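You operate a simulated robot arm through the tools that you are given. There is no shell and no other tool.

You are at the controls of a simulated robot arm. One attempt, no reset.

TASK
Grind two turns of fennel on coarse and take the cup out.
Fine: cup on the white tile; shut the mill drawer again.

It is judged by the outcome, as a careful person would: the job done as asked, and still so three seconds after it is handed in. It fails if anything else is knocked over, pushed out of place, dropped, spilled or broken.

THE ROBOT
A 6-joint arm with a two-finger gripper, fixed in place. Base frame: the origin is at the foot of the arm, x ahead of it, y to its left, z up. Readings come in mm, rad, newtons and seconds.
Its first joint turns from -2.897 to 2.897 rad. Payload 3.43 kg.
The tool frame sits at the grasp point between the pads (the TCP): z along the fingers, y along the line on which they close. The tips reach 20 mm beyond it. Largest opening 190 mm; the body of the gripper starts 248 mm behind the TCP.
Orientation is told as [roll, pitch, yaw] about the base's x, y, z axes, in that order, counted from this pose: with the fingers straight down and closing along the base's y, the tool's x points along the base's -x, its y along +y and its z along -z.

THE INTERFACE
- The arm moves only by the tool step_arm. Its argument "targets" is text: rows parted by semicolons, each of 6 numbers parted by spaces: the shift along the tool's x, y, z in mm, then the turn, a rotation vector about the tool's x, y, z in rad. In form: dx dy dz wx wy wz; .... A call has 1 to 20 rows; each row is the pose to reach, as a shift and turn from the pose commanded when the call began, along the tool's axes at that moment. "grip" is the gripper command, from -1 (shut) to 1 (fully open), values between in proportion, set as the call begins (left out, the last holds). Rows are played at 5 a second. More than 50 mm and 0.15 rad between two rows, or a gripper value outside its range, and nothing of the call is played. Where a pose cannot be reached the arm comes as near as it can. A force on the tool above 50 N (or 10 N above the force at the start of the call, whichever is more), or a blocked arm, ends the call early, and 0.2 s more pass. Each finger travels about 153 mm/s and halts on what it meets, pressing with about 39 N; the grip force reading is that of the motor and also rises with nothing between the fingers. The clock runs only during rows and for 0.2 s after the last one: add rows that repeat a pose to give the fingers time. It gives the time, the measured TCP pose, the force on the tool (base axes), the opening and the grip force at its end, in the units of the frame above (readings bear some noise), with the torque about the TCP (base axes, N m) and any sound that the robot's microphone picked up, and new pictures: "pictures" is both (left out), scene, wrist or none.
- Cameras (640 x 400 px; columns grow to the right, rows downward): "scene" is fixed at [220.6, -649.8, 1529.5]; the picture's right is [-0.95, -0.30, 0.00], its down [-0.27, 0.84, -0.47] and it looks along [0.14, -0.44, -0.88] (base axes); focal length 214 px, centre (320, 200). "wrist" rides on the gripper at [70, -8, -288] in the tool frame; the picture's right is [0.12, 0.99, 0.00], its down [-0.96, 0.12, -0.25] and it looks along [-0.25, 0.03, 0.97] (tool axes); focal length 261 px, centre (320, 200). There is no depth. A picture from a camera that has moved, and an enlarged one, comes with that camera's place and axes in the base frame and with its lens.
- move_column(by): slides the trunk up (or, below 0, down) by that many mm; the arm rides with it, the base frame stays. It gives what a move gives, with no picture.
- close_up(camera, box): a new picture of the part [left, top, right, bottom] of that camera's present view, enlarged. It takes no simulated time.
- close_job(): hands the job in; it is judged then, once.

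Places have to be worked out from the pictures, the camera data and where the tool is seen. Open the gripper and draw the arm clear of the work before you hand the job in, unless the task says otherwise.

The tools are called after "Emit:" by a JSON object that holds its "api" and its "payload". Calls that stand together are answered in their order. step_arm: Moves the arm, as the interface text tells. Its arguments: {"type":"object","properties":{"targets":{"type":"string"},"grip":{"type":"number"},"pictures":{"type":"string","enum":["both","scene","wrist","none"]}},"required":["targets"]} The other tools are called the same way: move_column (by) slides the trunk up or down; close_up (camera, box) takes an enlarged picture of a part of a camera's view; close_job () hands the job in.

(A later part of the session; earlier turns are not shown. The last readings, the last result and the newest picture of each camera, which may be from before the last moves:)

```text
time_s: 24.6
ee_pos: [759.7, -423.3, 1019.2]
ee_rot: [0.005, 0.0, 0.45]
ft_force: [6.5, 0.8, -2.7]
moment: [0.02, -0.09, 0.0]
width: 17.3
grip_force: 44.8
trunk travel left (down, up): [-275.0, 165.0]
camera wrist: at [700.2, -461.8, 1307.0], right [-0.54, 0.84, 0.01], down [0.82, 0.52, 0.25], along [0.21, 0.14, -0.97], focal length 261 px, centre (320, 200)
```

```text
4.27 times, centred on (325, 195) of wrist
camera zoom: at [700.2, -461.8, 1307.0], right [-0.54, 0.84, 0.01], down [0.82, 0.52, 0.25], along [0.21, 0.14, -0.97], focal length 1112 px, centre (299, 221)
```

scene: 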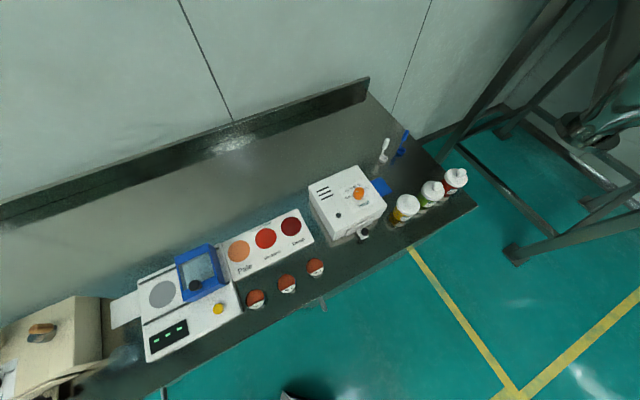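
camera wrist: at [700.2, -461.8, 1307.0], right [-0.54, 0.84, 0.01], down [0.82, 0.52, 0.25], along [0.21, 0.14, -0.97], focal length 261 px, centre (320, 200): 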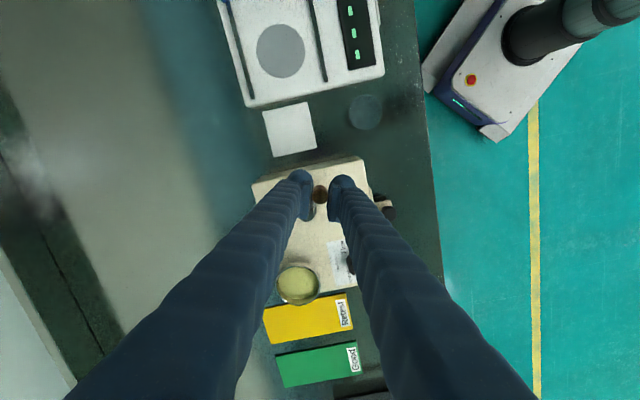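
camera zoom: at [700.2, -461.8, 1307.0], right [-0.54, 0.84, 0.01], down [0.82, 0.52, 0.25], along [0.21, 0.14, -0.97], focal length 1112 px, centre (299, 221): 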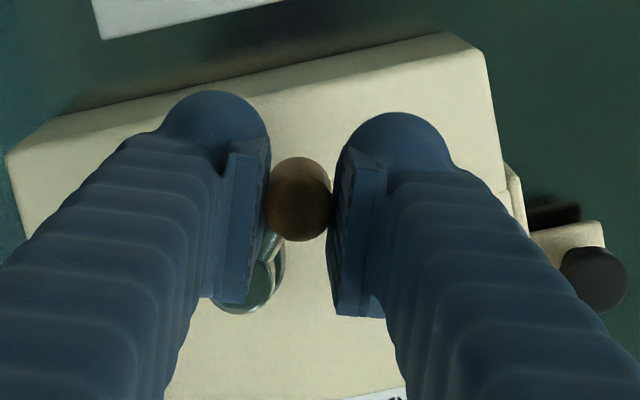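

Force is ~6.5 N radially inward, so the hub is ~1 mm closer than assumed. I refine the centre and continue another 60°.

Emit:
{"api": "step_arm", "payload": {"targets": "-3.7 5.41 0 0 0 0; -7.54 10.56 0 0 0 0; -12.22 14.95 0 0 0 0; -17.59 18.46 0 0 0 0; -23.5 20.99 0 0 0 0; -29.75 22.46 0 0 0 0; -29.75 22.46 0 0 0 0; -29.75 22.46 0 0 0 0", "grip": -1, "pictures": "wrist"}}

Emit:
{"api": "close_up", "payload": {"camera": "wrist", "box": [250, 150, 400, 240]}}

```text
time_s: 26.4
ee_pos: [776.0, -389.9, 1019.4]
ee_rot: [0.006, 0.0, 0.45]
ft_force: [3.9, -7.2, -7.5]
moment: [-0.09, -0.06, 0.0]
width: 17.1
grip_force: 44.7
trunk travel left (down, up): [-275.0, 165.0]
camera wrist: at [717.0, -429.7, 1307.1], right [-0.54, 0.84, 0.01], down [0.82, 0.52, 0.25], along [0.21, 0.14, -0.97], focal length 261 px, centre (320, 200)
```

wrist: 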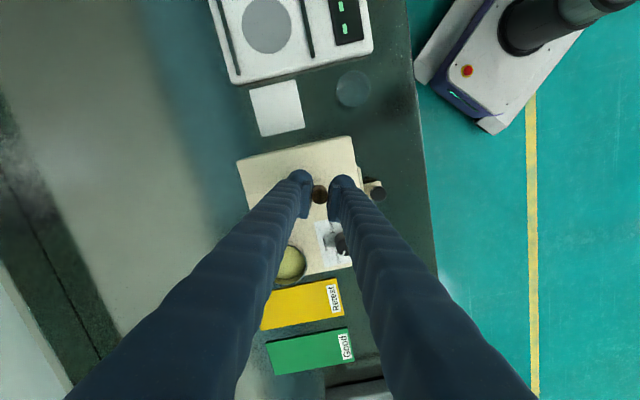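

```text
4.27 times, centred on (325, 195) of wrist
camera zoom: at [717.0, -429.7, 1307.1], right [-0.54, 0.84, 0.01], down [0.82, 0.52, 0.25], along [0.21, 0.14, -0.97], focal length 1112 px, centre (299, 221)
```

zoom: 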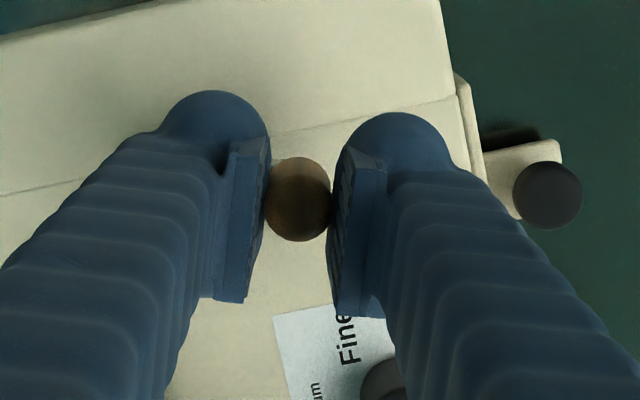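

Fit now gives hub at tool (-33.3,+11.9) from the start point with R≈35.3 mm; about 104° done. I continue to 200° total with this centre, passing near the hopper side.

Emit:
{"api": "step_arm", "payload": {"targets": "-7.46 -0.95 0 0 0 0; -14.66 -2.53 0 0 0 0; -21.38 -5.58 0 0 0 0; -27.32 -9.96 0 0 0 0; -32.22 -15.48 0 0 0 0; -35.87 -21.9 0 0 0 0; -38.1 -28.93 0 0 0 0; -38.82 -36.28 0 0 0 0; -38.82 -36.28 0 0 0 0; -38.82 -36.28 0 0 0 0", "grip": -1, "pictures": "wrist"}}

Emit:
{"api": "close_up", "payload": {"camera": "wrist", "box": [250, 150, 400, 240]}}

```text
time_s: 28.6
ee_pos: [829.0, -405.5, 1019.8]
ee_rot: [0.006, 0.0, 0.449]
ft_force: [7.8, 2.9, -1.0]
moment: [0.07, -0.13, -0.01]
width: 17.2
grip_force: 45.1
trunk travel left (down, up): [-275.0, 165.0]
camera wrist: at [768.6, -444.7, 1307.1], right [-0.54, 0.84, 0.0], down [0.82, 0.52, 0.25], along [0.21, 0.14, -0.97], focal length 261 px, centre (320, 200)
```

wrist: 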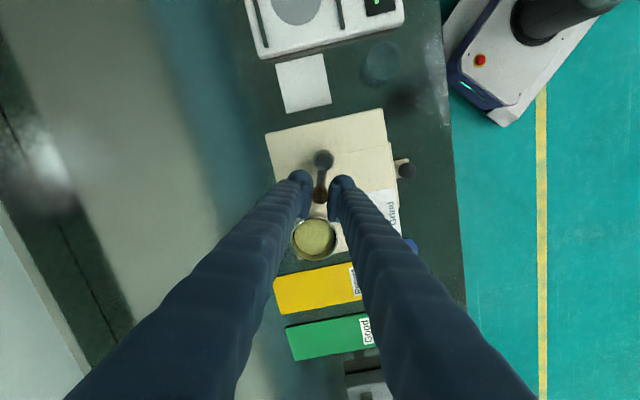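

```text
4.27 times, centred on (325, 195) of wrist
camera zoom: at [768.6, -444.7, 1307.1], right [-0.54, 0.84, 0.0], down [0.82, 0.52, 0.25], along [0.21, 0.14, -0.97], focal length 1112 px, centre (299, 221)
```

zoom: 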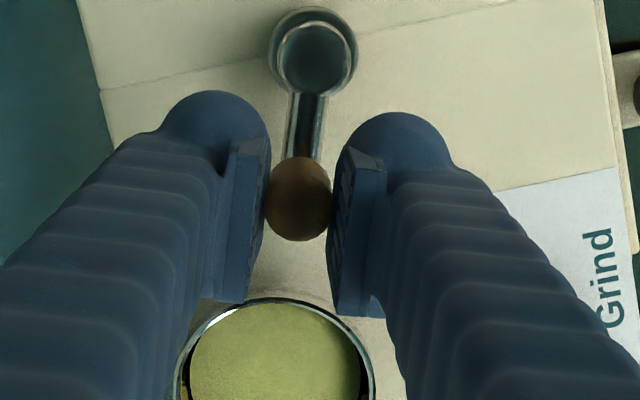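

Half a turn done with mild forces; the finger stays clear of the hopper. I refine to R≈35.6 and complete the first turn.

Emit:
{"api": "step_arm", "payload": {"targets": "0.33 -7.19 0 0 0 0; 2.68 -14.26 0 0 0 0; 6.45 -20.68 0 0 0 0; 11.47 -26.17 0 0 0 0; 17.52 -30.5 0 0 0 0; 24.33 -33.48 0 0 0 0; 31.63 -34.98 0 0 0 0; 39.07 -34.93 0 0 0 0; 46.34 -33.33 0 0 0 0; 53.11 -30.26 0 0 0 0; 59.11 -25.84 0 0 0 0; 64.05 -20.27 0 0 0 0; 67.72 -13.8 0 0 0 0; 68.64 -11.49 0 0 0 0; 68.64 -11.49 0 0 0 0; 68.64 -11.49 0 0 0 0", "grip": -1, "pictures": "wrist"}}

Emit:
{"api": "close_up", "payload": {"camera": "wrist", "box": [250, 150, 400, 240]}}

```text
time_s: 32.0
ee_pos: [769.6, -445.8, 1019.9]
ee_rot: [0.006, -0.001, 0.45]
ft_force: [-1.1, -1.4, 0.7]
moment: [0.0, 0.0, 0.01]
width: 17.2
grip_force: 45.0
trunk travel left (down, up): [-275.0, 165.0]
camera wrist: at [709.9, -484.9, 1307.1], right [-0.54, 0.84, 0.01], down [0.82, 0.52, 0.25], along [0.21, 0.14, -0.97], focal length 261 px, centre (320, 200)
```

wrist: 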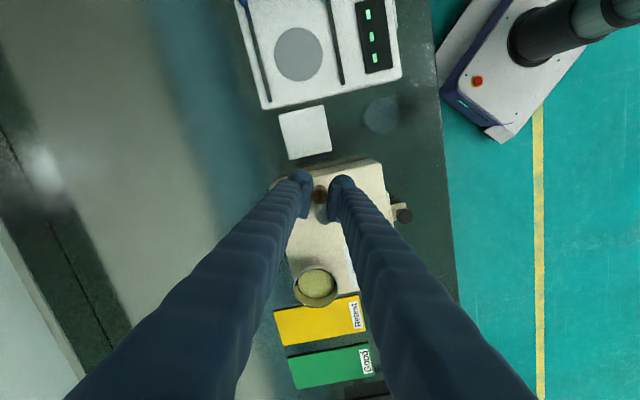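

```text
4.27 times, centred on (325, 195) of wrist
camera zoom: at [709.9, -484.9, 1307.1], right [-0.54, 0.84, 0.01], down [0.82, 0.52, 0.25], along [0.21, 0.14, -0.97], focal length 1112 px, centre (299, 221)
```

zoom: 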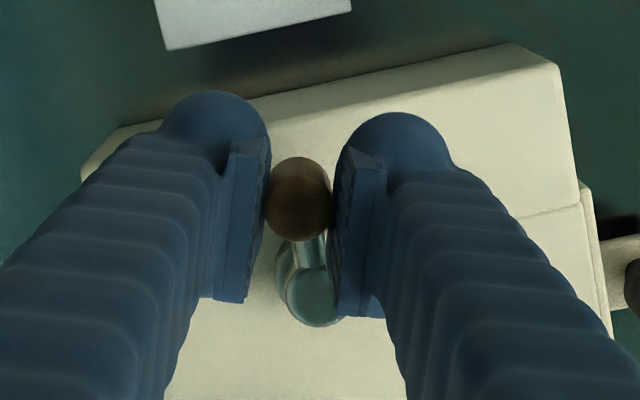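

One full turn is done and the crank is back at its start with near-zero force. I make the first half of the second turn.

Emit:
{"api": "step_arm", "payload": {"targets": "1.75 7.23 0 0 0 0; 1.96 14.67 0 0 0 0; 0.61 21.99 0 0 0 0; -2.23 28.87 0 0 0 0; -6.43 35.01 0 0 0 0; -11.82 40.15 0 0 0 0; -18.16 44.04 0 0 0 0; -25.17 46.54 0 0 0 0; -32.55 47.53 0 0 0 0; -39.97 46.96 0 0 0 0; -47.11 44.85 0 0 0 0; -53.65 41.31 0 0 0 0; -59.32 36.49 0 0 0 0; -63.86 30.59 0 0 0 0; -67.08 23.88 0 0 0 0; -68.83 16.65 0 0 0 0; -69.14 11.69 0 0 0 0; -69.14 11.69 0 0 0 0", "grip": -1, "pictures": "wrist"}}

Emit:
{"api": "close_up", "payload": {"camera": "wrist", "box": [250, 150, 400, 240]}}

```text
time_s: 35.8
ee_pos: [828.0, -404.8, 1020.1]
ee_rot: [0.006, 0.0, 0.451]
ft_force: [9.3, 3.9, -11.0]
moment: [0.05, -0.21, 0.02]
width: 17.1
grip_force: 44.3
trunk travel left (down, up): [-275.0, 165.0]
camera wrist: at [768.8, -445.0, 1307.2], right [-0.54, 0.84, 0.01], down [0.82, 0.52, 0.25], along [0.21, 0.14, -0.97], focal length 261 px, centre (320, 200)
```

wrist: 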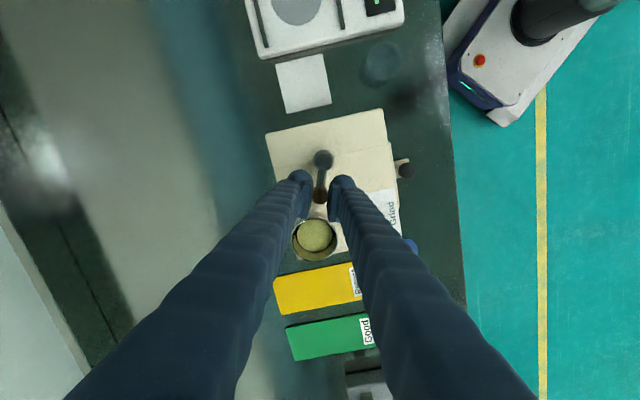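

```text
4.27 times, centred on (325, 195) of wrist
camera zoom: at [768.8, -445.0, 1307.2], right [-0.54, 0.84, 0.01], down [0.82, 0.52, 0.25], along [0.21, 0.14, -0.97], focal length 1112 px, centre (299, 221)
```

zoom: 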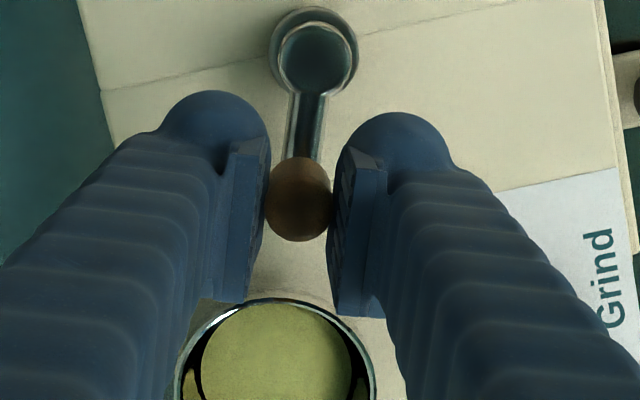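

The seed level in the hopper is dropping, so it is grinding. I complete the second turn.

Emit:
{"api": "step_arm", "payload": {"targets": "0.83 -7.39 0 0 0 0; 3.18 -14.46 0 0 0 0; 6.95 -20.88 0 0 0 0; 11.97 -26.37 0 0 0 0; 18.02 -30.7 0 0 0 0; 24.83 -33.68 0 0 0 0; 32.13 -35.18 0 0 0 0; 39.57 -35.13 0 0 0 0; 46.84 -33.53 0 0 0 0; 53.61 -30.46 0 0 0 0; 59.61 -26.04 0 0 0 0; 64.55 -20.47 0 0 0 0; 68.22 -14 0 0 0 0; 69.14 -11.69 0 0 0 0; 69.14 -11.69 0 0 0 0; 69.14 -11.69 0 0 0 0", "grip": -1, "pictures": "wrist"}}

Emit:
{"api": "close_up", "payload": {"camera": "wrist", "box": [250, 150, 400, 240]}}

```text
time_s: 39.2
ee_pos: [768.9, -447.2, 1018.8]
ee_rot: [0.005, 0.0, 0.45]
ft_force: [-0.6, -0.9, 5.2]
moment: [0.02, -0.07, 0.02]
width: 17.6
grip_force: 45.2
trunk travel left (down, up): [-275.0, 165.0]
camera wrist: at [710.2, -485.4, 1307.2], right [-0.54, 0.84, 0.0], down [0.82, 0.52, 0.25], along [0.21, 0.14, -0.97], focal length 261 px, centre (320, 200)
```

wrist: 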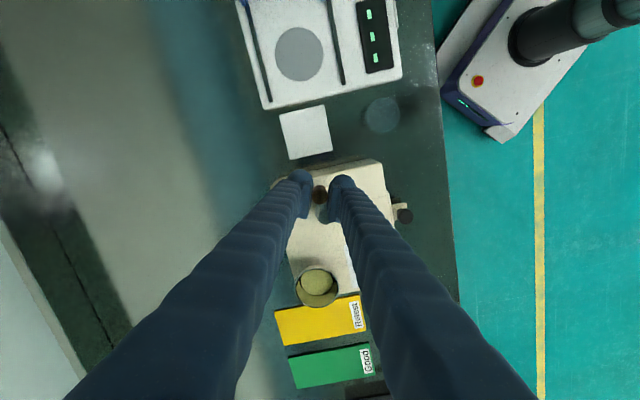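

```text
4.27 times, centred on (325, 195) of wrist
camera zoom: at [710.2, -485.4, 1307.2], right [-0.54, 0.84, 0.0], down [0.82, 0.52, 0.25], along [0.21, 0.14, -0.97], focal length 1112 px, centre (299, 221)
```

zoom: 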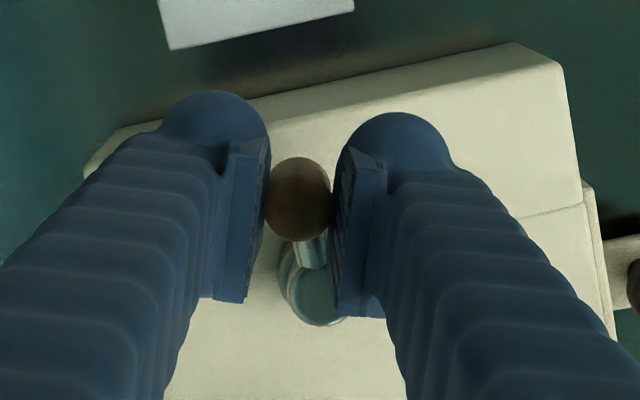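

Two full turns are done, with the crank back at its starting place. I release and lift, then go over the drawer knob at yaw −45°.

Emit:
{"api": "step_arm", "payload": {"targets": "0 0 0 0 0 0; 0 0 0 0 0 0; 0 0 -25 0 0 0; 0 0 -55 0 0 0; 0 0 -80 0 0 0; 0 0 -80 0 0 0", "grip": -0.4, "pictures": "none"}}

Emit:
{"api": "step_arm", "payload": {"targets": "-4 16 0 0 0 0.137; -9 32 0 0 0 0.274; -13 47 0 0 0 0.412; -18 63 0 0 0 0.549; -22 79 0 0 0 0.686; -26 95 0 0 0 0.823; -31 110 0 0 0 0.96; -35 126 0 0 0 1.098; -39.7 142 0 0 0 1.235; -39.7 142 40 0 0 1.235; -39.7 142 80 0 0 1.235; -39.7 142 80 0 0 1.235", "grip": -0.4, "pictures": "both"}}

Emit:
{"api": "close_up", "payload": {"camera": "wrist", "box": [240, 130, 400, 230]}}

Emit:
{"api": "close_up", "payload": {"camera": "scene", "box": [0, 300, 120, 400]}}

```text
time_s: 40.6
ee_pos: [769.6, -446.3, 1100.7]
ee_rot: [0.006, -0.001, 0.45]
ft_force: [0.3, -0.3, 0.2]
moment: [-0.03, 0.02, -0.01]
width: 57.0
grip_force: 0.2
trunk travel left (down, up): [-275.0, 165.0]
```

```text
time_s: 43.2
ee_pos: [745.1, -299.6, 1019.4]
ee_rot: [0.002, 0.006, -0.785]
ft_force: [0.0, 0.2, 0.3]
moment: [-0.03, 0.0, 0.0]
width: 57.1
grip_force: 0.1
trunk travel left (down, up): [-275.0, 165.0]
camera wrist: at [690.4, -257.4, 1307.8], right [0.62, 0.79, 0.0], down [0.76, -0.6, 0.24], along [0.19, -0.15, -0.97], focal length 261 px, centre (320, 200)
```

scene: 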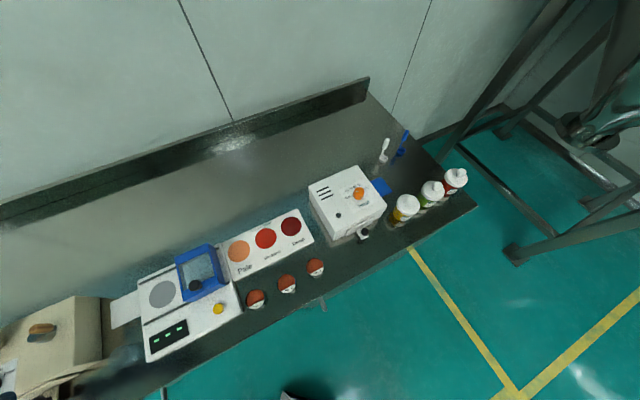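
wrist: 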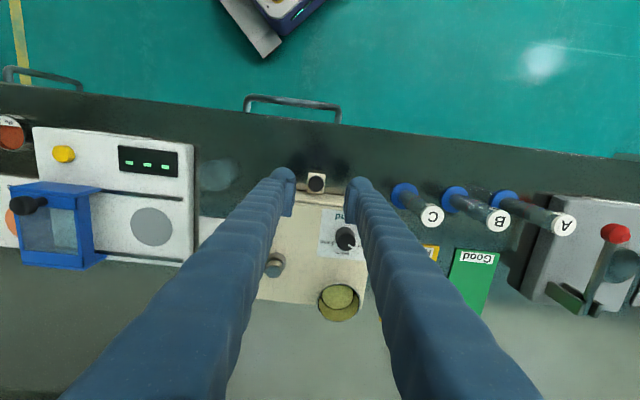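

```text
4.00 times, centred on (320, 180) of wrist
camera zoom: at [690.4, -257.4, 1307.8], right [0.62, 0.79, 0.0], down [0.76, -0.6, 0.24], along [0.19, -0.15, -0.97], focal length 1043 px, centre (320, 280)
```

zoom: 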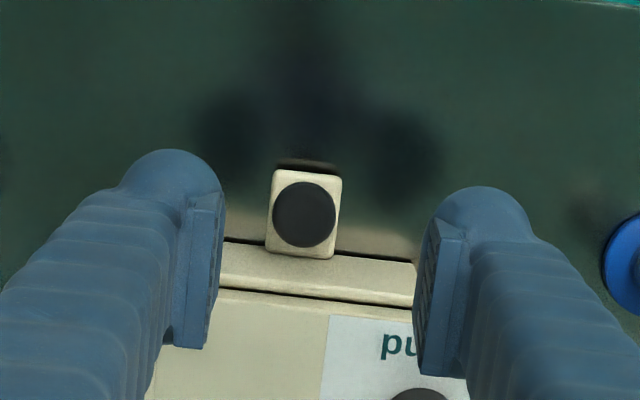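

```text
4.00 times, centred on (60, 350) of scene
camera zoom: at [220.6, -649.8, 1529.5], right [-0.95, -0.3, 0.0], down [-0.27, 0.84, -0.47], along [0.14, -0.44, -0.88], focal length 858 px, centre (1360, -400)
```

zoom: 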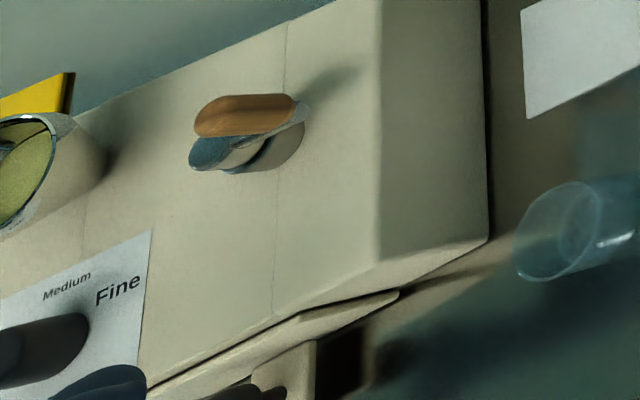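

The drawer knob sits at ≈(744.5,-306), about 20 mm out from the drawer face. I'll grip it slightly outboard: shift tool (+1.7,-5.1) and descend to TCP z≈925.

Emit:
{"api": "step_arm", "payload": {"targets": "1.7 -5.1 20 0 0 0; 1.7 -5.1 45 0 0 0; 1.7 -5.1 65 0 0 0; 1.7 -5.1 80 0 0 0; 1.7 -5.1 90 0 0 0; 1.7 -5.1 94 0 0 0; 1.7 -5.1 94 0 0 0", "grip": -0.4, "pictures": "wrist"}}

Emit:
{"api": "close_up", "payload": {"camera": "wrist", "box": [250, 150, 390, 240]}}

```text
time_s: 44.8
ee_pos: [739.5, -302.6, 926.0]
ee_rot: [0.002, 0.004, -0.786]
ft_force: [-1.2, 0.5, 0.1]
moment: [0.02, 0.0, -0.01]
width: 57.0
grip_force: 0.1
trunk travel left (down, up): [-275.0, 165.0]
camera wrist: at [683.3, -259.2, 1213.4], right [0.62, 0.79, 0.0], down [0.76, -0.6, 0.24], along [0.19, -0.15, -0.97], focal length 261 px, centre (320, 200)
```

wrist: 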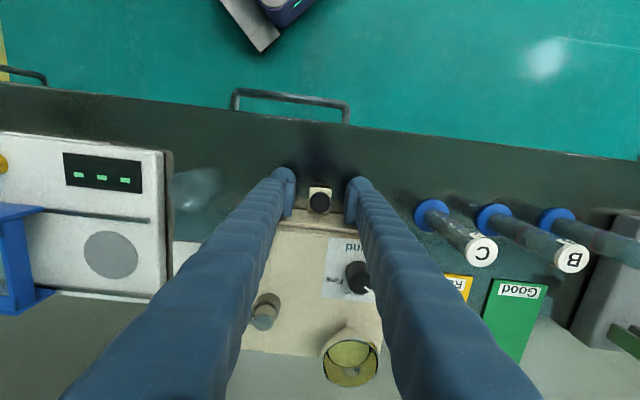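

```text
4.44 times, centred on (320, 195) of wrist
camera zoom: at [683.3, -259.2, 1213.4], right [0.62, 0.79, 0.0], down [0.76, -0.6, 0.24], along [0.19, -0.15, -0.97], focal length 1158 px, centre (320, 222)
```

zoom: 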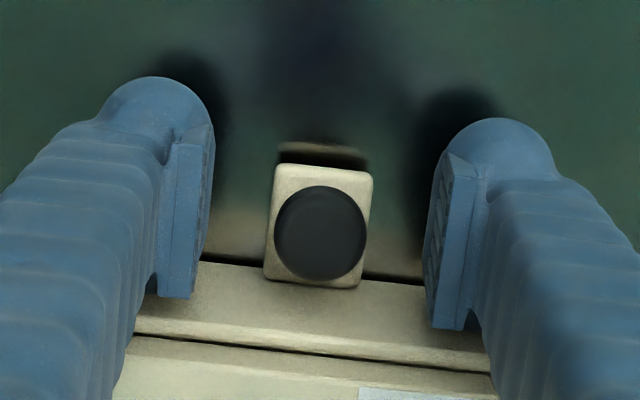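

The knob is centred between the pads. I close and check the grip.

Emit:
{"api": "step_arm", "payload": {"targets": "0 0 0 0 0 0; 0 0 0 0 0 0; 0 0 0 0 0 0", "grip": -1, "pictures": "wrist"}}

Emit:
{"api": "close_up", "payload": {"camera": "wrist", "box": [250, 150, 390, 240]}}

```text
time_s: 45.6
ee_pos: [740.8, -301.5, 925.1]
ee_rot: [0.003, 0.004, -0.786]
ft_force: [4.7, 6.1, -1.4]
moment: [0.02, -0.05, 0.05]
width: 22.4
grip_force: 44.5
trunk travel left (down, up): [-275.0, 165.0]
camera wrist: at [683.8, -258.7, 1213.4], right [0.62, 0.79, 0.0], down [0.76, -0.6, 0.24], along [0.19, -0.15, -0.97], focal length 261 px, centre (320, 200)
```

wrist: 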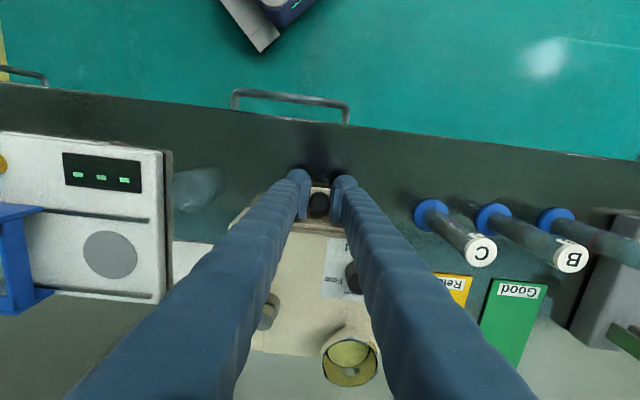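

```text
4.44 times, centred on (320, 195) of wrist
camera zoom: at [683.8, -258.7, 1213.4], right [0.62, 0.79, 0.0], down [0.76, -0.6, 0.24], along [0.19, -0.15, -0.97], focal length 1158 px, centre (320, 222)
```

zoom: 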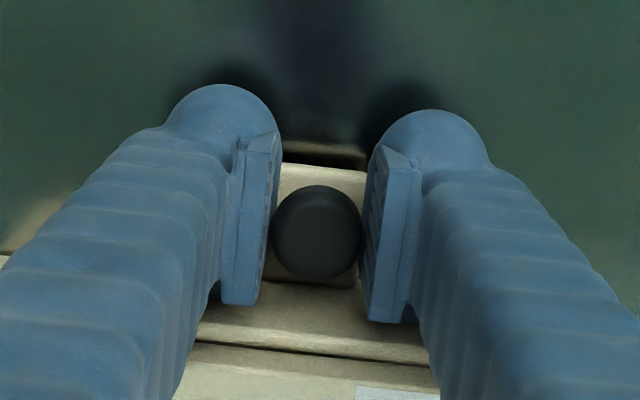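

Gripped at 22.4 mm. I pull the drawer straight out along tool +x, slowly, 40 mm first.

Emit:
{"api": "step_arm", "payload": {"targets": "5 0 0 0 0 0; 12 0 0 0 0 0; 20 0 0 0 0 0; 30 0 0 0 0 0; 40 0 0 0 0 0; 40 0 0 0 0 0", "grip": -1, "pictures": "both"}}

Emit:
{"api": "close_up", "payload": {"camera": "wrist", "box": [220, 140, 420, 265]}}

Emit:
{"api": "close_up", "payload": {"camera": "scene", "box": [0, 300, 120, 400]}}

```text
time_s: 47.0
ee_pos: [712.2, -273.5, 925.2]
ee_rot: [0.003, 0.004, -0.785]
ft_force: [10.8, 10.1, -4.3]
moment: [0.21, 0.09, 0.12]
width: 22.3
grip_force: 44.7
trunk travel left (down, up): [-275.0, 165.0]
camera wrist: at [655.8, -230.4, 1213.3], right [0.62, 0.79, 0.0], down [0.76, -0.6, 0.24], along [0.19, -0.15, -0.97], focal length 261 px, centre (320, 200)
```

scene: 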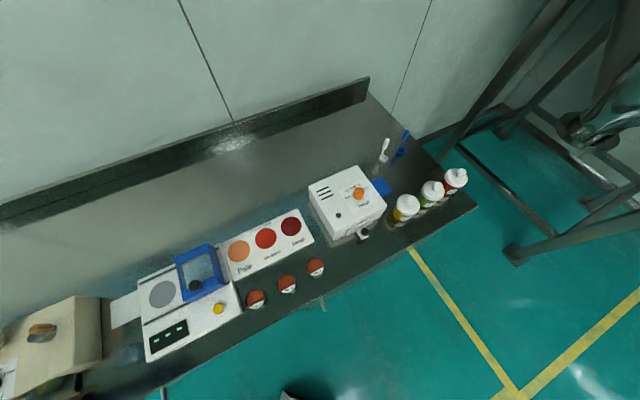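
wrist: 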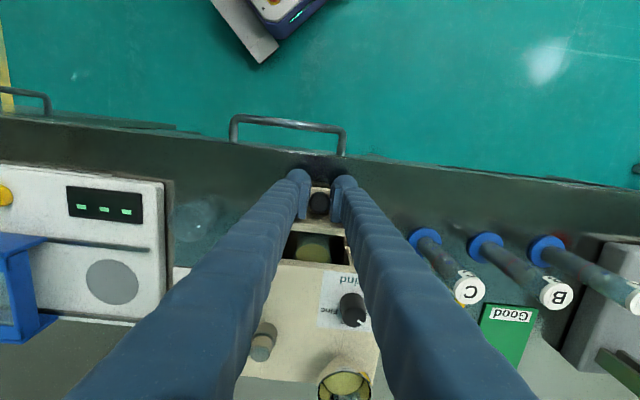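

```text
3.20 times, centred on (320, 202) of wrist
camera zoom: at [655.8, -230.4, 1213.3], right [0.62, 0.79, 0.0], down [0.76, -0.6, 0.24], along [0.19, -0.15, -0.97], focal length 834 px, centre (320, 192)
```

zoom: 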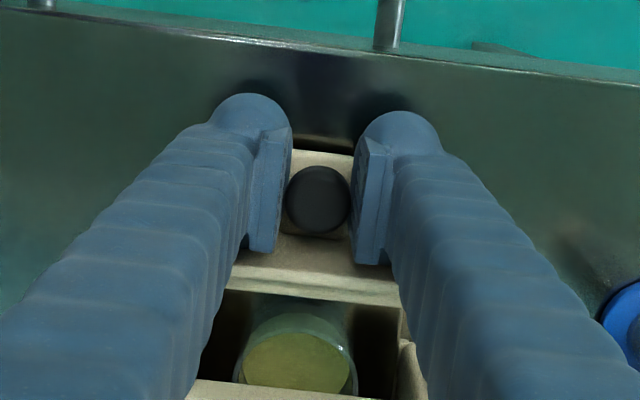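

```text
4.00 times, centred on (60, 350) of scene
camera zoom: at [220.6, -649.8, 1529.5], right [-0.95, -0.3, 0.0], down [-0.27, 0.84, -0.47], along [0.14, -0.44, -0.88], focal length 858 px, centre (1360, -400)
```

zoom: 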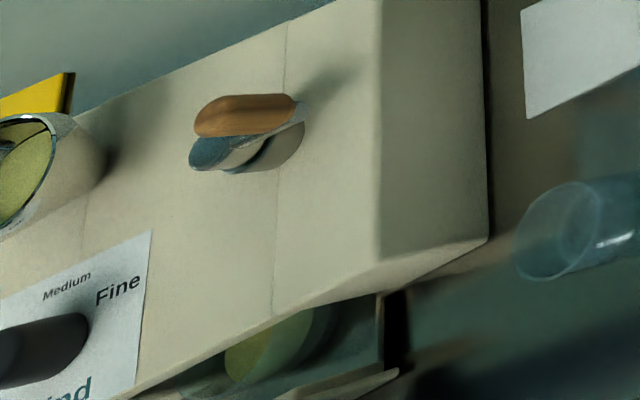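

The drawer opens smoothly; a glass cup with the grounds is inside and the mill hasn't moved. I pull another 45 mm with a small +y correction.

Emit:
{"api": "step_arm", "payload": {"targets": "10 1 0 0 0 0; 20 1.4 0 0 0 0; 30 1.6 0 0 0 0; 38 1.8 0 0 0 0; 45 2 0 0 0 0; 45 2 0 0 0 0", "grip": -1, "pictures": "both"}}

Emit:
{"api": "close_up", "payload": {"camera": "wrist", "box": [220, 140, 420, 265]}}

Emit:
{"api": "close_up", "payload": {"camera": "scene", "box": [0, 300, 120, 400]}}

```text
time_s: 48.4
ee_pos: [679.3, -241.3, 923.8]
ee_rot: [-0.001, 0.01, -0.786]
ft_force: [-6.7, -5.5, -20.3]
moment: [0.1, 0.22, -0.07]
width: 22.1
grip_force: 45.3
trunk travel left (down, up): [-275.0, 165.0]
camera wrist: at [624.8, -198.9, 1213.5], right [0.62, 0.79, 0.0], down [0.76, -0.6, 0.24], along [0.19, -0.15, -0.97], focal length 261 px, centre (320, 200)
```

scene: 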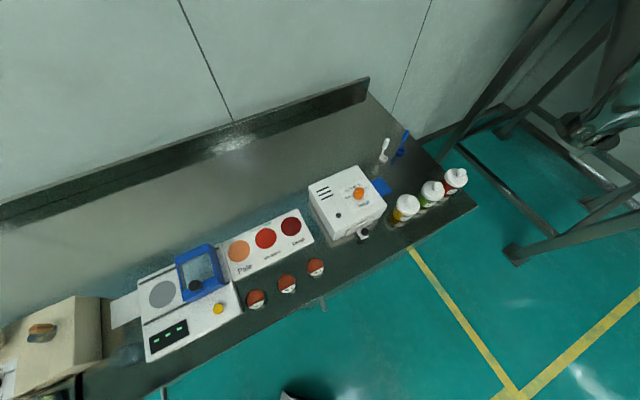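
wrist: 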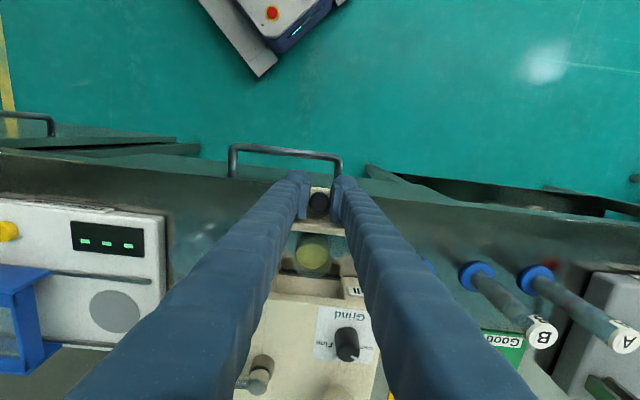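

```text
3.20 times, centred on (320, 202) of wrist
camera zoom: at [624.8, -198.9, 1213.5], right [0.62, 0.79, 0.0], down [0.76, -0.6, 0.24], along [0.19, -0.15, -0.97], focal length 834 px, centre (320, 192)
```

zoom: 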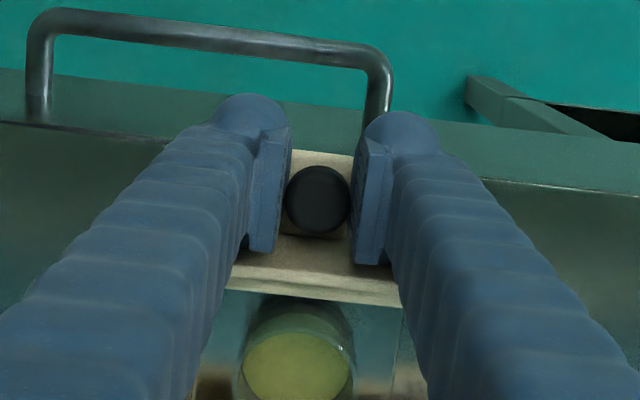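

```text
4.00 times, centred on (60, 350) of scene
camera zoom: at [220.6, -649.8, 1529.5], right [-0.95, -0.3, 0.0], down [-0.27, 0.84, -0.47], along [0.14, -0.44, -0.88], focal length 858 px, centre (1360, -400)
```

zoom: 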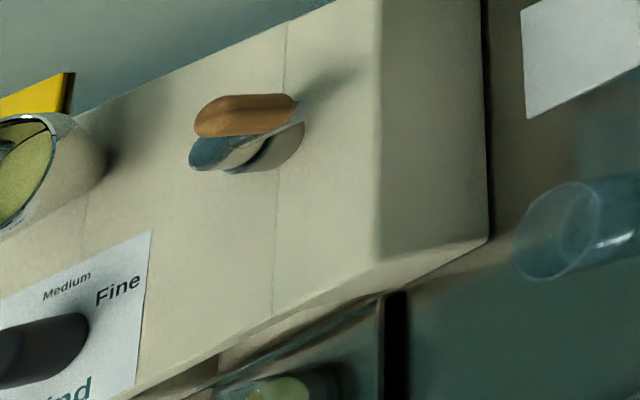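

The drawer is out ~85 mm with the cup fully visible, but there's a 20 N downward pull on the tool. I look closer at the cup and mill front before deciding.

Emit:
{"api": "close_up", "payload": {"camera": "wrist", "box": [260, 180, 380, 310]}}

Emit:
{"api": "close_up", "payload": {"camera": "scene", "box": [0, 350, 100, 400]}}

```text
3.08 times, centred on (320, 245) of wrist
camera zoom: at [624.8, -198.9, 1213.5], right [0.62, 0.79, 0.0], down [0.76, -0.6, 0.24], along [0.19, -0.15, -0.97], focal length 802 px, centre (320, 62)
```

zoom: 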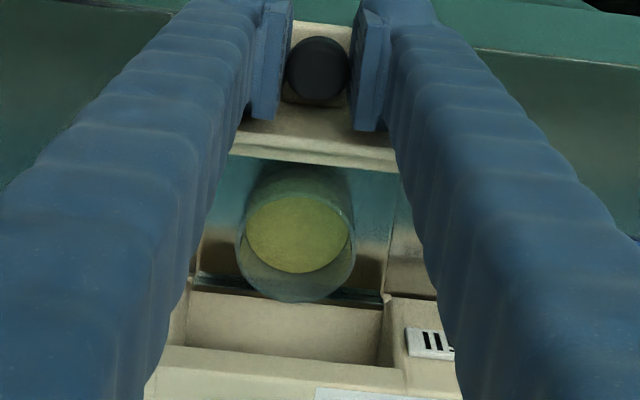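

```text
6.40 times, centred on (50, 375) of scene
camera zoom: at [220.6, -649.8, 1529.5], right [-0.95, -0.3, 0.0], down [-0.27, 0.84, -0.47], along [0.14, -0.44, -0.88], focal length 1373 px, centre (2048, -920)
```

zoom: 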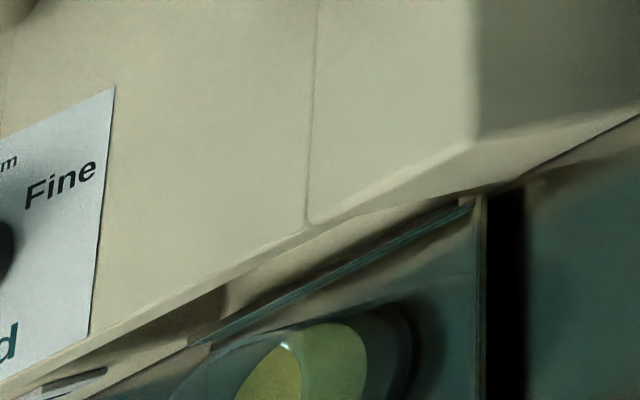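

The drawer's back wall appears right at the slot mouth, so I suspect it's near the end of its support. I push it back in by ~18 mm for safety and re-read the forces.

Emit:
{"api": "step_arm", "payload": {"targets": "-6 -0.3 0 0 0 0; -12 -0.6 0 0 0 0; -18 -0.9 0 0 0 0; -18 -0.9 0 0 0 0", "grip": -1, "pictures": "wrist"}}

Emit:
{"api": "close_up", "payload": {"camera": "wrist", "box": [260, 180, 380, 310]}}

```text
time_s: 49.4
ee_pos: [693.9, -255.7, 925.1]
ee_rot: [0.002, 0.008, -0.786]
ft_force: [2.1, 1.1, -34.2]
moment: [-0.1, -0.16, 0.02]
width: 22.0
grip_force: 45.3
trunk travel left (down, up): [-275.0, 165.0]
camera wrist: at [638.4, -213.0, 1213.4], right [0.62, 0.79, 0.0], down [0.76, -0.6, 0.24], along [0.19, -0.15, -0.97], focal length 261 px, centre (320, 200)
```

wrist: 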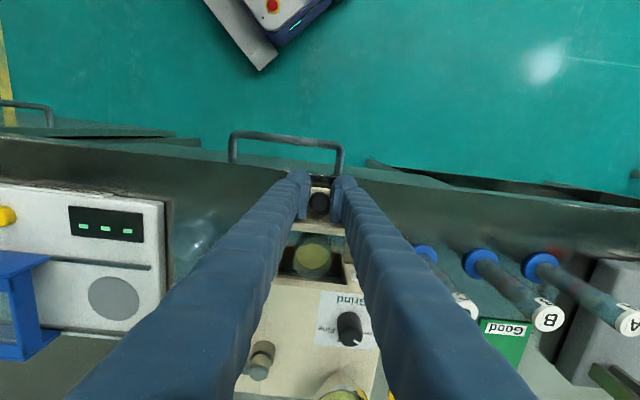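

```text
3.08 times, centred on (320, 245) of wrist
camera zoom: at [638.4, -213.0, 1213.4], right [0.62, 0.79, 0.0], down [0.76, -0.6, 0.24], along [0.19, -0.15, -0.97], focal length 802 px, centre (320, 62)
```

zoom: 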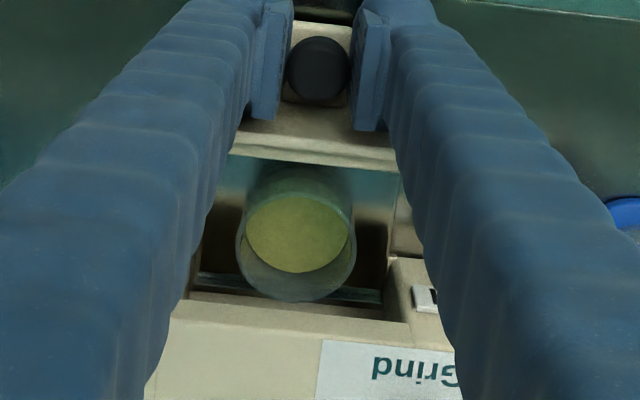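

The downward pull on the tool grew to 34 N, meaning I'm holding the drawer slightly too high. I lower the tool 1.5 mm in small steps to relax it before releasing.

Emit:
{"api": "step_arm", "payload": {"targets": "0 0 0.7 0 0 0; 0 0 1.5 0 0 0; 0 0 1.5 0 0 0", "grip": -1, "pictures": "none"}}

```text
time_s: 50.2
ee_pos: [692.9, -254.7, 925.9]
ee_rot: [0.001, 0.006, -0.786]
ft_force: [4.5, 3.6, -19.5]
moment: [0.28, 0.22, 0.02]
width: 22.3
grip_force: 45.0
trunk travel left (down, up): [-275.0, 165.0]
```

That reduced it to −19.5 N (≈10 N/mm). I lower 2 mm more.

Emit:
{"api": "step_arm", "payload": {"targets": "0 0 1 0 0 0; 0 0 2 0 0 0; 0 0 2 0 0 0", "grip": -1, "pictures": "none"}}

```text
time_s: 51.0
ee_pos: [693.1, -254.7, 925.7]
ee_rot: [0.004, 0.002, -0.785]
ft_force: [-0.5, -1.3, 12.1]
moment: [-0.07, -0.02, 0.0]
width: 22.1
grip_force: 45.2
trunk travel left (down, up): [-275.0, 165.0]
```

The knob's height doesn't change (guided rigidly), so the forces were just arm offset; the drawer is on a proper slide. I pull it back out to ~85 mm and a bit beyond, easing up 1.5 mm.

Emit:
{"api": "step_arm", "payload": {"targets": "3 0.1 -0.7 0 0 0; 9 0.5 -1 0 0 0; 15 0.8 -1.3 0 0 0; 20 1 -1.5 0 0 0; 20 1 -1.5 0 0 0", "grip": -1, "pictures": "none"}}

```text
time_s: 52.2
ee_pos: [678.0, -239.2, 922.8]
ee_rot: [0.0, 0.008, -0.785]
ft_force: [-1.7, -1.0, -26.8]
moment: [-0.13, -0.14, 0.04]
width: 20.5
grip_force: 44.7
trunk travel left (down, up): [-275.0, 165.0]
```

The knob reads ~2 mm lower and still pulls the tool down here. I look at the current picture before doing anything else.

Emit:
{"api": "close_up", "payload": {"camera": "wrist", "box": [260, 160, 380, 290]}}

Emit:
{"api": "close_up", "payload": {"camera": "wrist", "box": [120, 120, 440, 320]}}

Emit:
{"api": "close_up", "payload": {"camera": "scene", "box": [0, 340, 120, 400]}}

```text
3.08 times, centred on (320, 225) of wrist
camera zoom: at [623.3, -197.3, 1210.7], right [0.62, 0.79, 0.0], down [0.76, -0.6, 0.24], along [0.19, -0.15, -0.97], focal length 802 px, centre (320, 123)
```

zoom: 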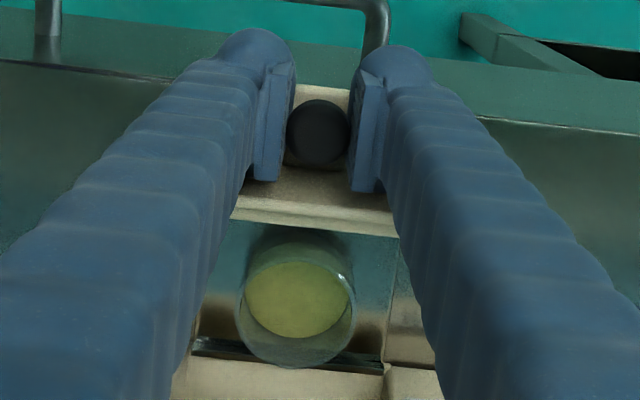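

```text
2.00 times, centred on (280, 220) of wrist
camera zoom: at [623.3, -197.3, 1210.7], right [0.62, 0.79, 0.0], down [0.76, -0.6, 0.24], along [0.19, -0.15, -0.97], focal length 521 px, centre (400, 160)
```

zoom: 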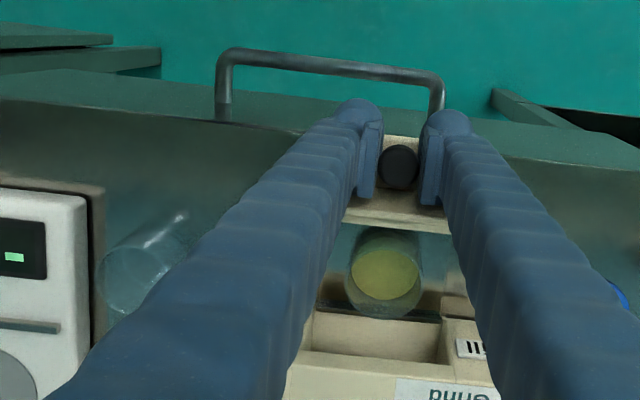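

```text
5.33 times, centred on (60, 370) of scene
camera zoom: at [220.6, -649.8, 1529.5], right [-0.95, -0.3, 0.0], down [-0.27, 0.84, -0.47], along [0.14, -0.44, -0.88], focal length 1144 px, centre (1707, -707)
```

zoom: 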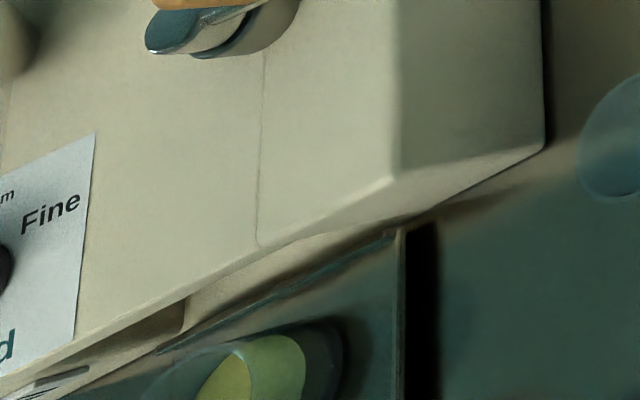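

The narrowing grip (22.3→20.5 mm) shows the knob is slightly tapered, so the pads creep downward — that explains the vertical pull; the drawer is fine. I push it back 6 mm, relax downward 1.5 mm and open the fingers.

Emit:
{"api": "step_arm", "payload": {"targets": "-3 0 1 0 0 0; -6 -0.2 1.5 0 0 0; -6 -0.2 1.5 0 0 0", "grip": -1, "pictures": "none"}}

Emit:
{"api": "step_arm", "payload": {"targets": "0 0 0 0 0 0; 0 0 0 0 0 0; 0 0 0 0 0 0", "grip": -0.4, "pictures": "wrist"}}

Emit:
{"api": "close_up", "payload": {"camera": "wrist", "box": [240, 150, 400, 300]}}

```text
time_s: 53.0
ee_pos: [682.7, -243.0, 922.3]
ee_rot: [0.003, 0.008, -0.785]
ft_force: [-11.3, -8.4, -23.3]
moment: [0.28, 0.38, -0.07]
width: 20.5
grip_force: 45.1
trunk travel left (down, up): [-275.0, 165.0]
```

```text
time_s: 53.8
ee_pos: [682.5, -243.8, 923.9]
ee_rot: [0.002, 0.004, -0.786]
ft_force: [-0.7, -0.3, -0.6]
moment: [-0.05, 0.02, -0.02]
width: 57.1
grip_force: 0.1
trunk travel left (down, up): [-275.0, 165.0]
camera wrist: at [627.9, -200.8, 1211.5], right [0.62, 0.79, 0.0], down [0.76, -0.6, 0.24], along [0.19, -0.15, -0.97], focal length 261 px, centre (320, 200)
```

wrist: 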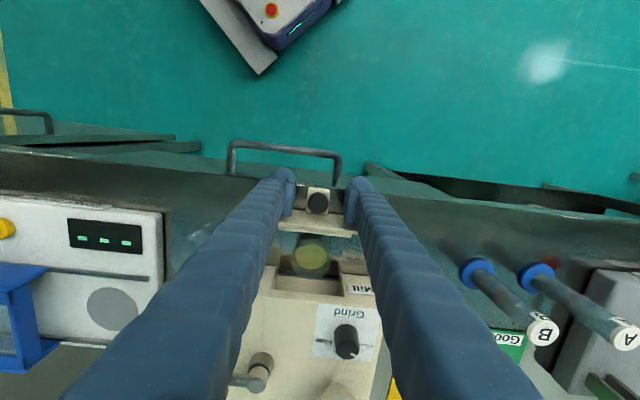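

```text
2.67 times, centred on (320, 225) of wrist
camera zoom: at [627.9, -200.8, 1211.5], right [0.62, 0.79, 0.0], down [0.76, -0.6, 0.24], along [0.19, -0.15, -0.97], focal length 695 px, centre (320, 133)
```

zoom: 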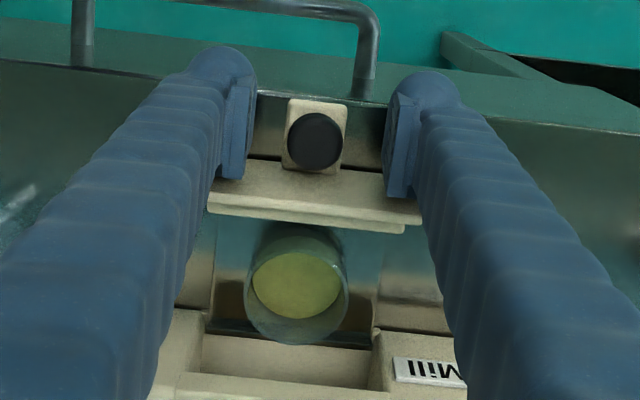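

Released, and the drawer stays put with zero force. I lift and move back over the cup for a closer look.

Emit:
{"api": "step_arm", "payload": {"targets": "0 0 -30 0 0 0; 0 0 -65 0 0 0; 0 0 -105 0 0 0; -25 0 -115 0 0 0; -50 0 -115 0 0 0; -72 0 -115 0 0 0; -72 0 -115 0 0 0", "grip": -0.1, "pictures": "wrist"}}

Emit:
{"api": "close_up", "payload": {"camera": "wrist", "box": [250, 120, 390, 220]}}

Emit:
{"api": "close_up", "payload": {"camera": "wrist", "box": [120, 80, 440, 280]}}

```text
time_s: 55.4
ee_pos: [734.8, -295.3, 1035.2]
ee_rot: [0.0, 0.006, -0.786]
ft_force: [-0.4, -1.1, 0.4]
moment: [0.04, 0.0, -0.01]
width: 85.5
grip_force: 0.0
trunk travel left (down, up): [-275.0, 165.0]
camera wrist: at [678.7, -252.9, 1323.7], right [0.62, 0.79, 0.0], down [0.76, -0.6, 0.24], along [0.19, -0.15, -0.97], focal length 261 px, centre (320, 200)
```

wrist: 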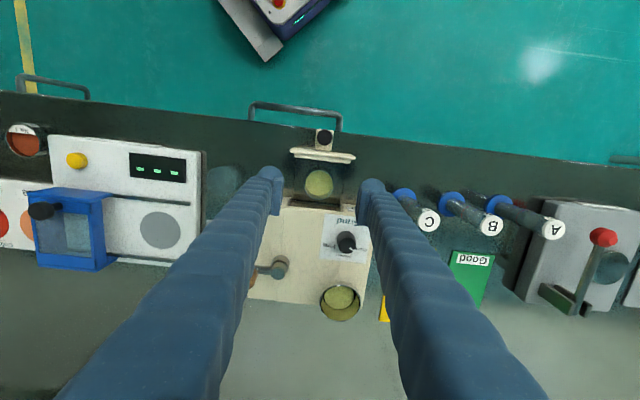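

```text
4.00 times, centred on (320, 170) of wrist
camera zoom: at [678.7, -252.9, 1323.7], right [0.62, 0.79, 0.0], down [0.76, -0.6, 0.24], along [0.19, -0.15, -0.97], focal length 1043 px, centre (320, 320)
```

zoom: 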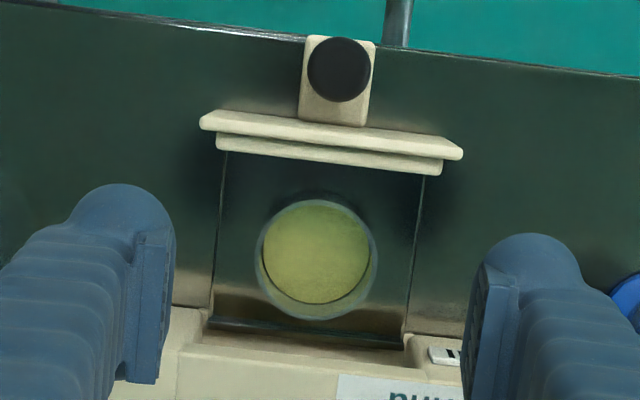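

```text
2.00 times, centred on (280, 180) of wrist
camera zoom: at [678.7, -252.9, 1323.7], right [0.62, 0.79, 0.0], down [0.76, -0.6, 0.24], along [0.19, -0.15, -0.97], focal length 521 px, centre (400, 240)
```

zoom: 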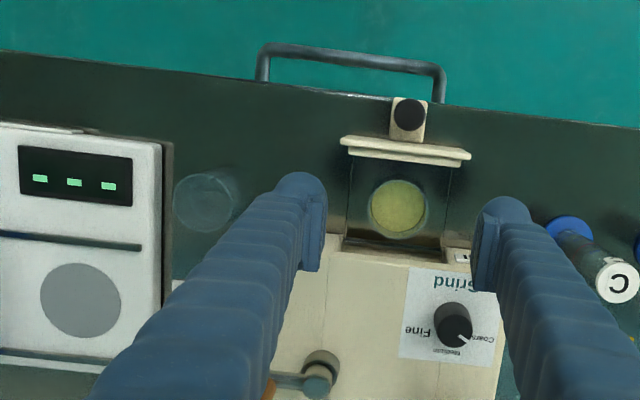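

The cup's rim centre is near (742,-304) at z≈915, diameter ≈47 mm. I zoom in on the tray walls to see how low the fingers can go.

Emit:
{"api": "close_up", "payload": {"camera": "wrist", "box": [288, 150, 352, 210]}}

Emit:
{"api": "close_up", "payload": {"camera": "scene", "box": [0, 360, 80, 400]}}

```text
6.67 times, centred on (320, 180) of wrist
camera zoom: at [678.7, -252.9, 1323.7], right [0.62, 0.79, 0.0], down [0.76, -0.6, 0.24], along [0.19, -0.15, -0.97], focal length 1738 px, centre (320, 333)
```

zoom: 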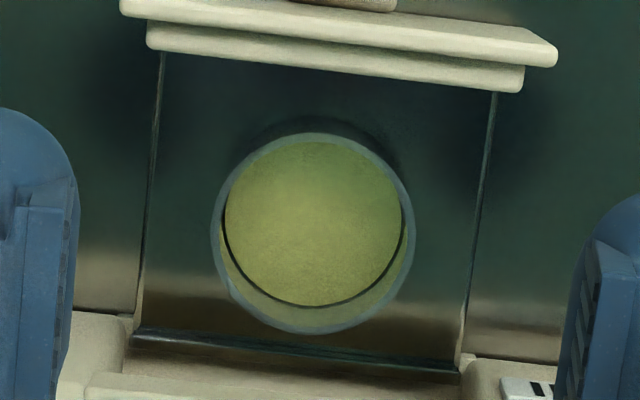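

```text
8.00 times, centred on (40, 380) of scene
camera zoom: at [220.6, -649.8, 1529.5], right [-0.95, -0.3, 0.0], down [-0.27, 0.84, -0.47], along [0.14, -0.44, -0.88], focal length 1716 px, centre (2560, -1240)
```

zoom: 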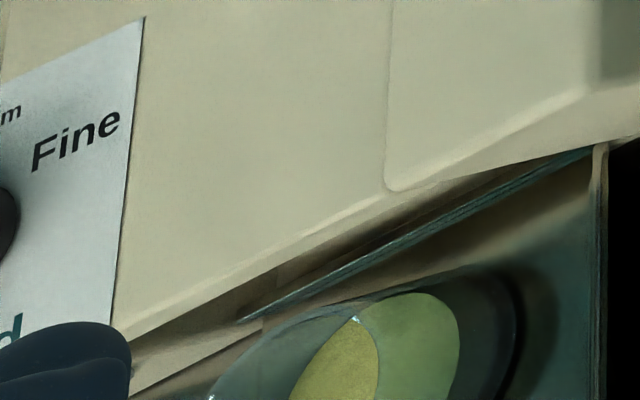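

The tray is a low-lipped plate, so fingers can straddle the cup freely. I shift tool (-8.3,-0.3) and descend to TCP z≈913 around the cup.

Emit:
{"api": "step_arm", "payload": {"targets": "-8.3 -0.3 0 0 0 0; -8.3 -0.3 30 0 0 0; -8.3 -0.3 60 0 0 0; -8.3 -0.3 85 0 0 0; -8.3 -0.3 102 0 0 0; -8.3 -0.3 114 0 0 0; -8.3 -0.3 122 0 0 0; -8.3 -0.3 122 0 0 0", "grip": -0.2, "pictures": "wrist"}}

Emit:
{"api": "close_up", "payload": {"camera": "wrist", "box": [240, 140, 400, 240]}}

```text
time_s: 57.2
ee_pos: [740.4, -300.3, 917.5]
ee_rot: [0.002, 0.005, -0.784]
ft_force: [-0.1, -0.4, 0.0]
moment: [0.04, 0.05, 0.01]
width: 76.0
grip_force: 0.0
trunk travel left (down, up): [-275.0, 165.0]
camera wrist: at [683.6, -258.0, 1203.8], right [0.62, 0.79, 0.0], down [0.76, -0.6, 0.24], along [0.19, -0.15, -0.97], focal length 261 px, centre (320, 200)
```

wrist: 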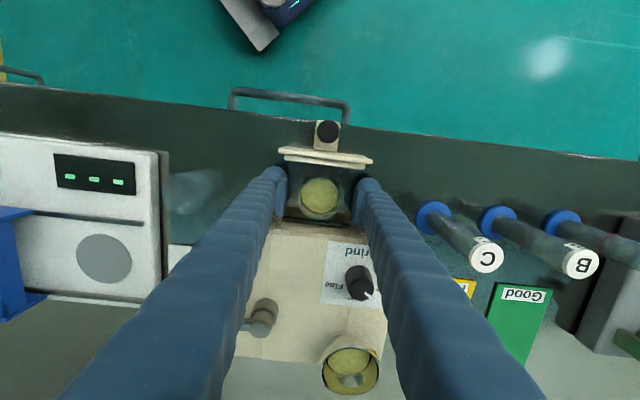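

```text
4.00 times, centred on (320, 190) of wrist
camera zoom: at [683.6, -258.0, 1203.8], right [0.62, 0.79, 0.0], down [0.76, -0.6, 0.24], along [0.19, -0.15, -0.97], focal length 1043 px, centre (320, 240)
```

zoom: 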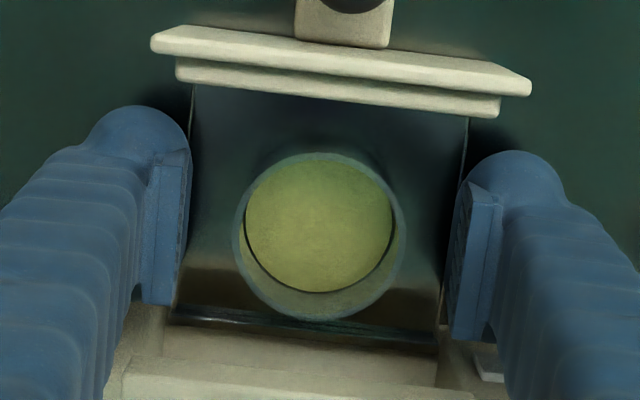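

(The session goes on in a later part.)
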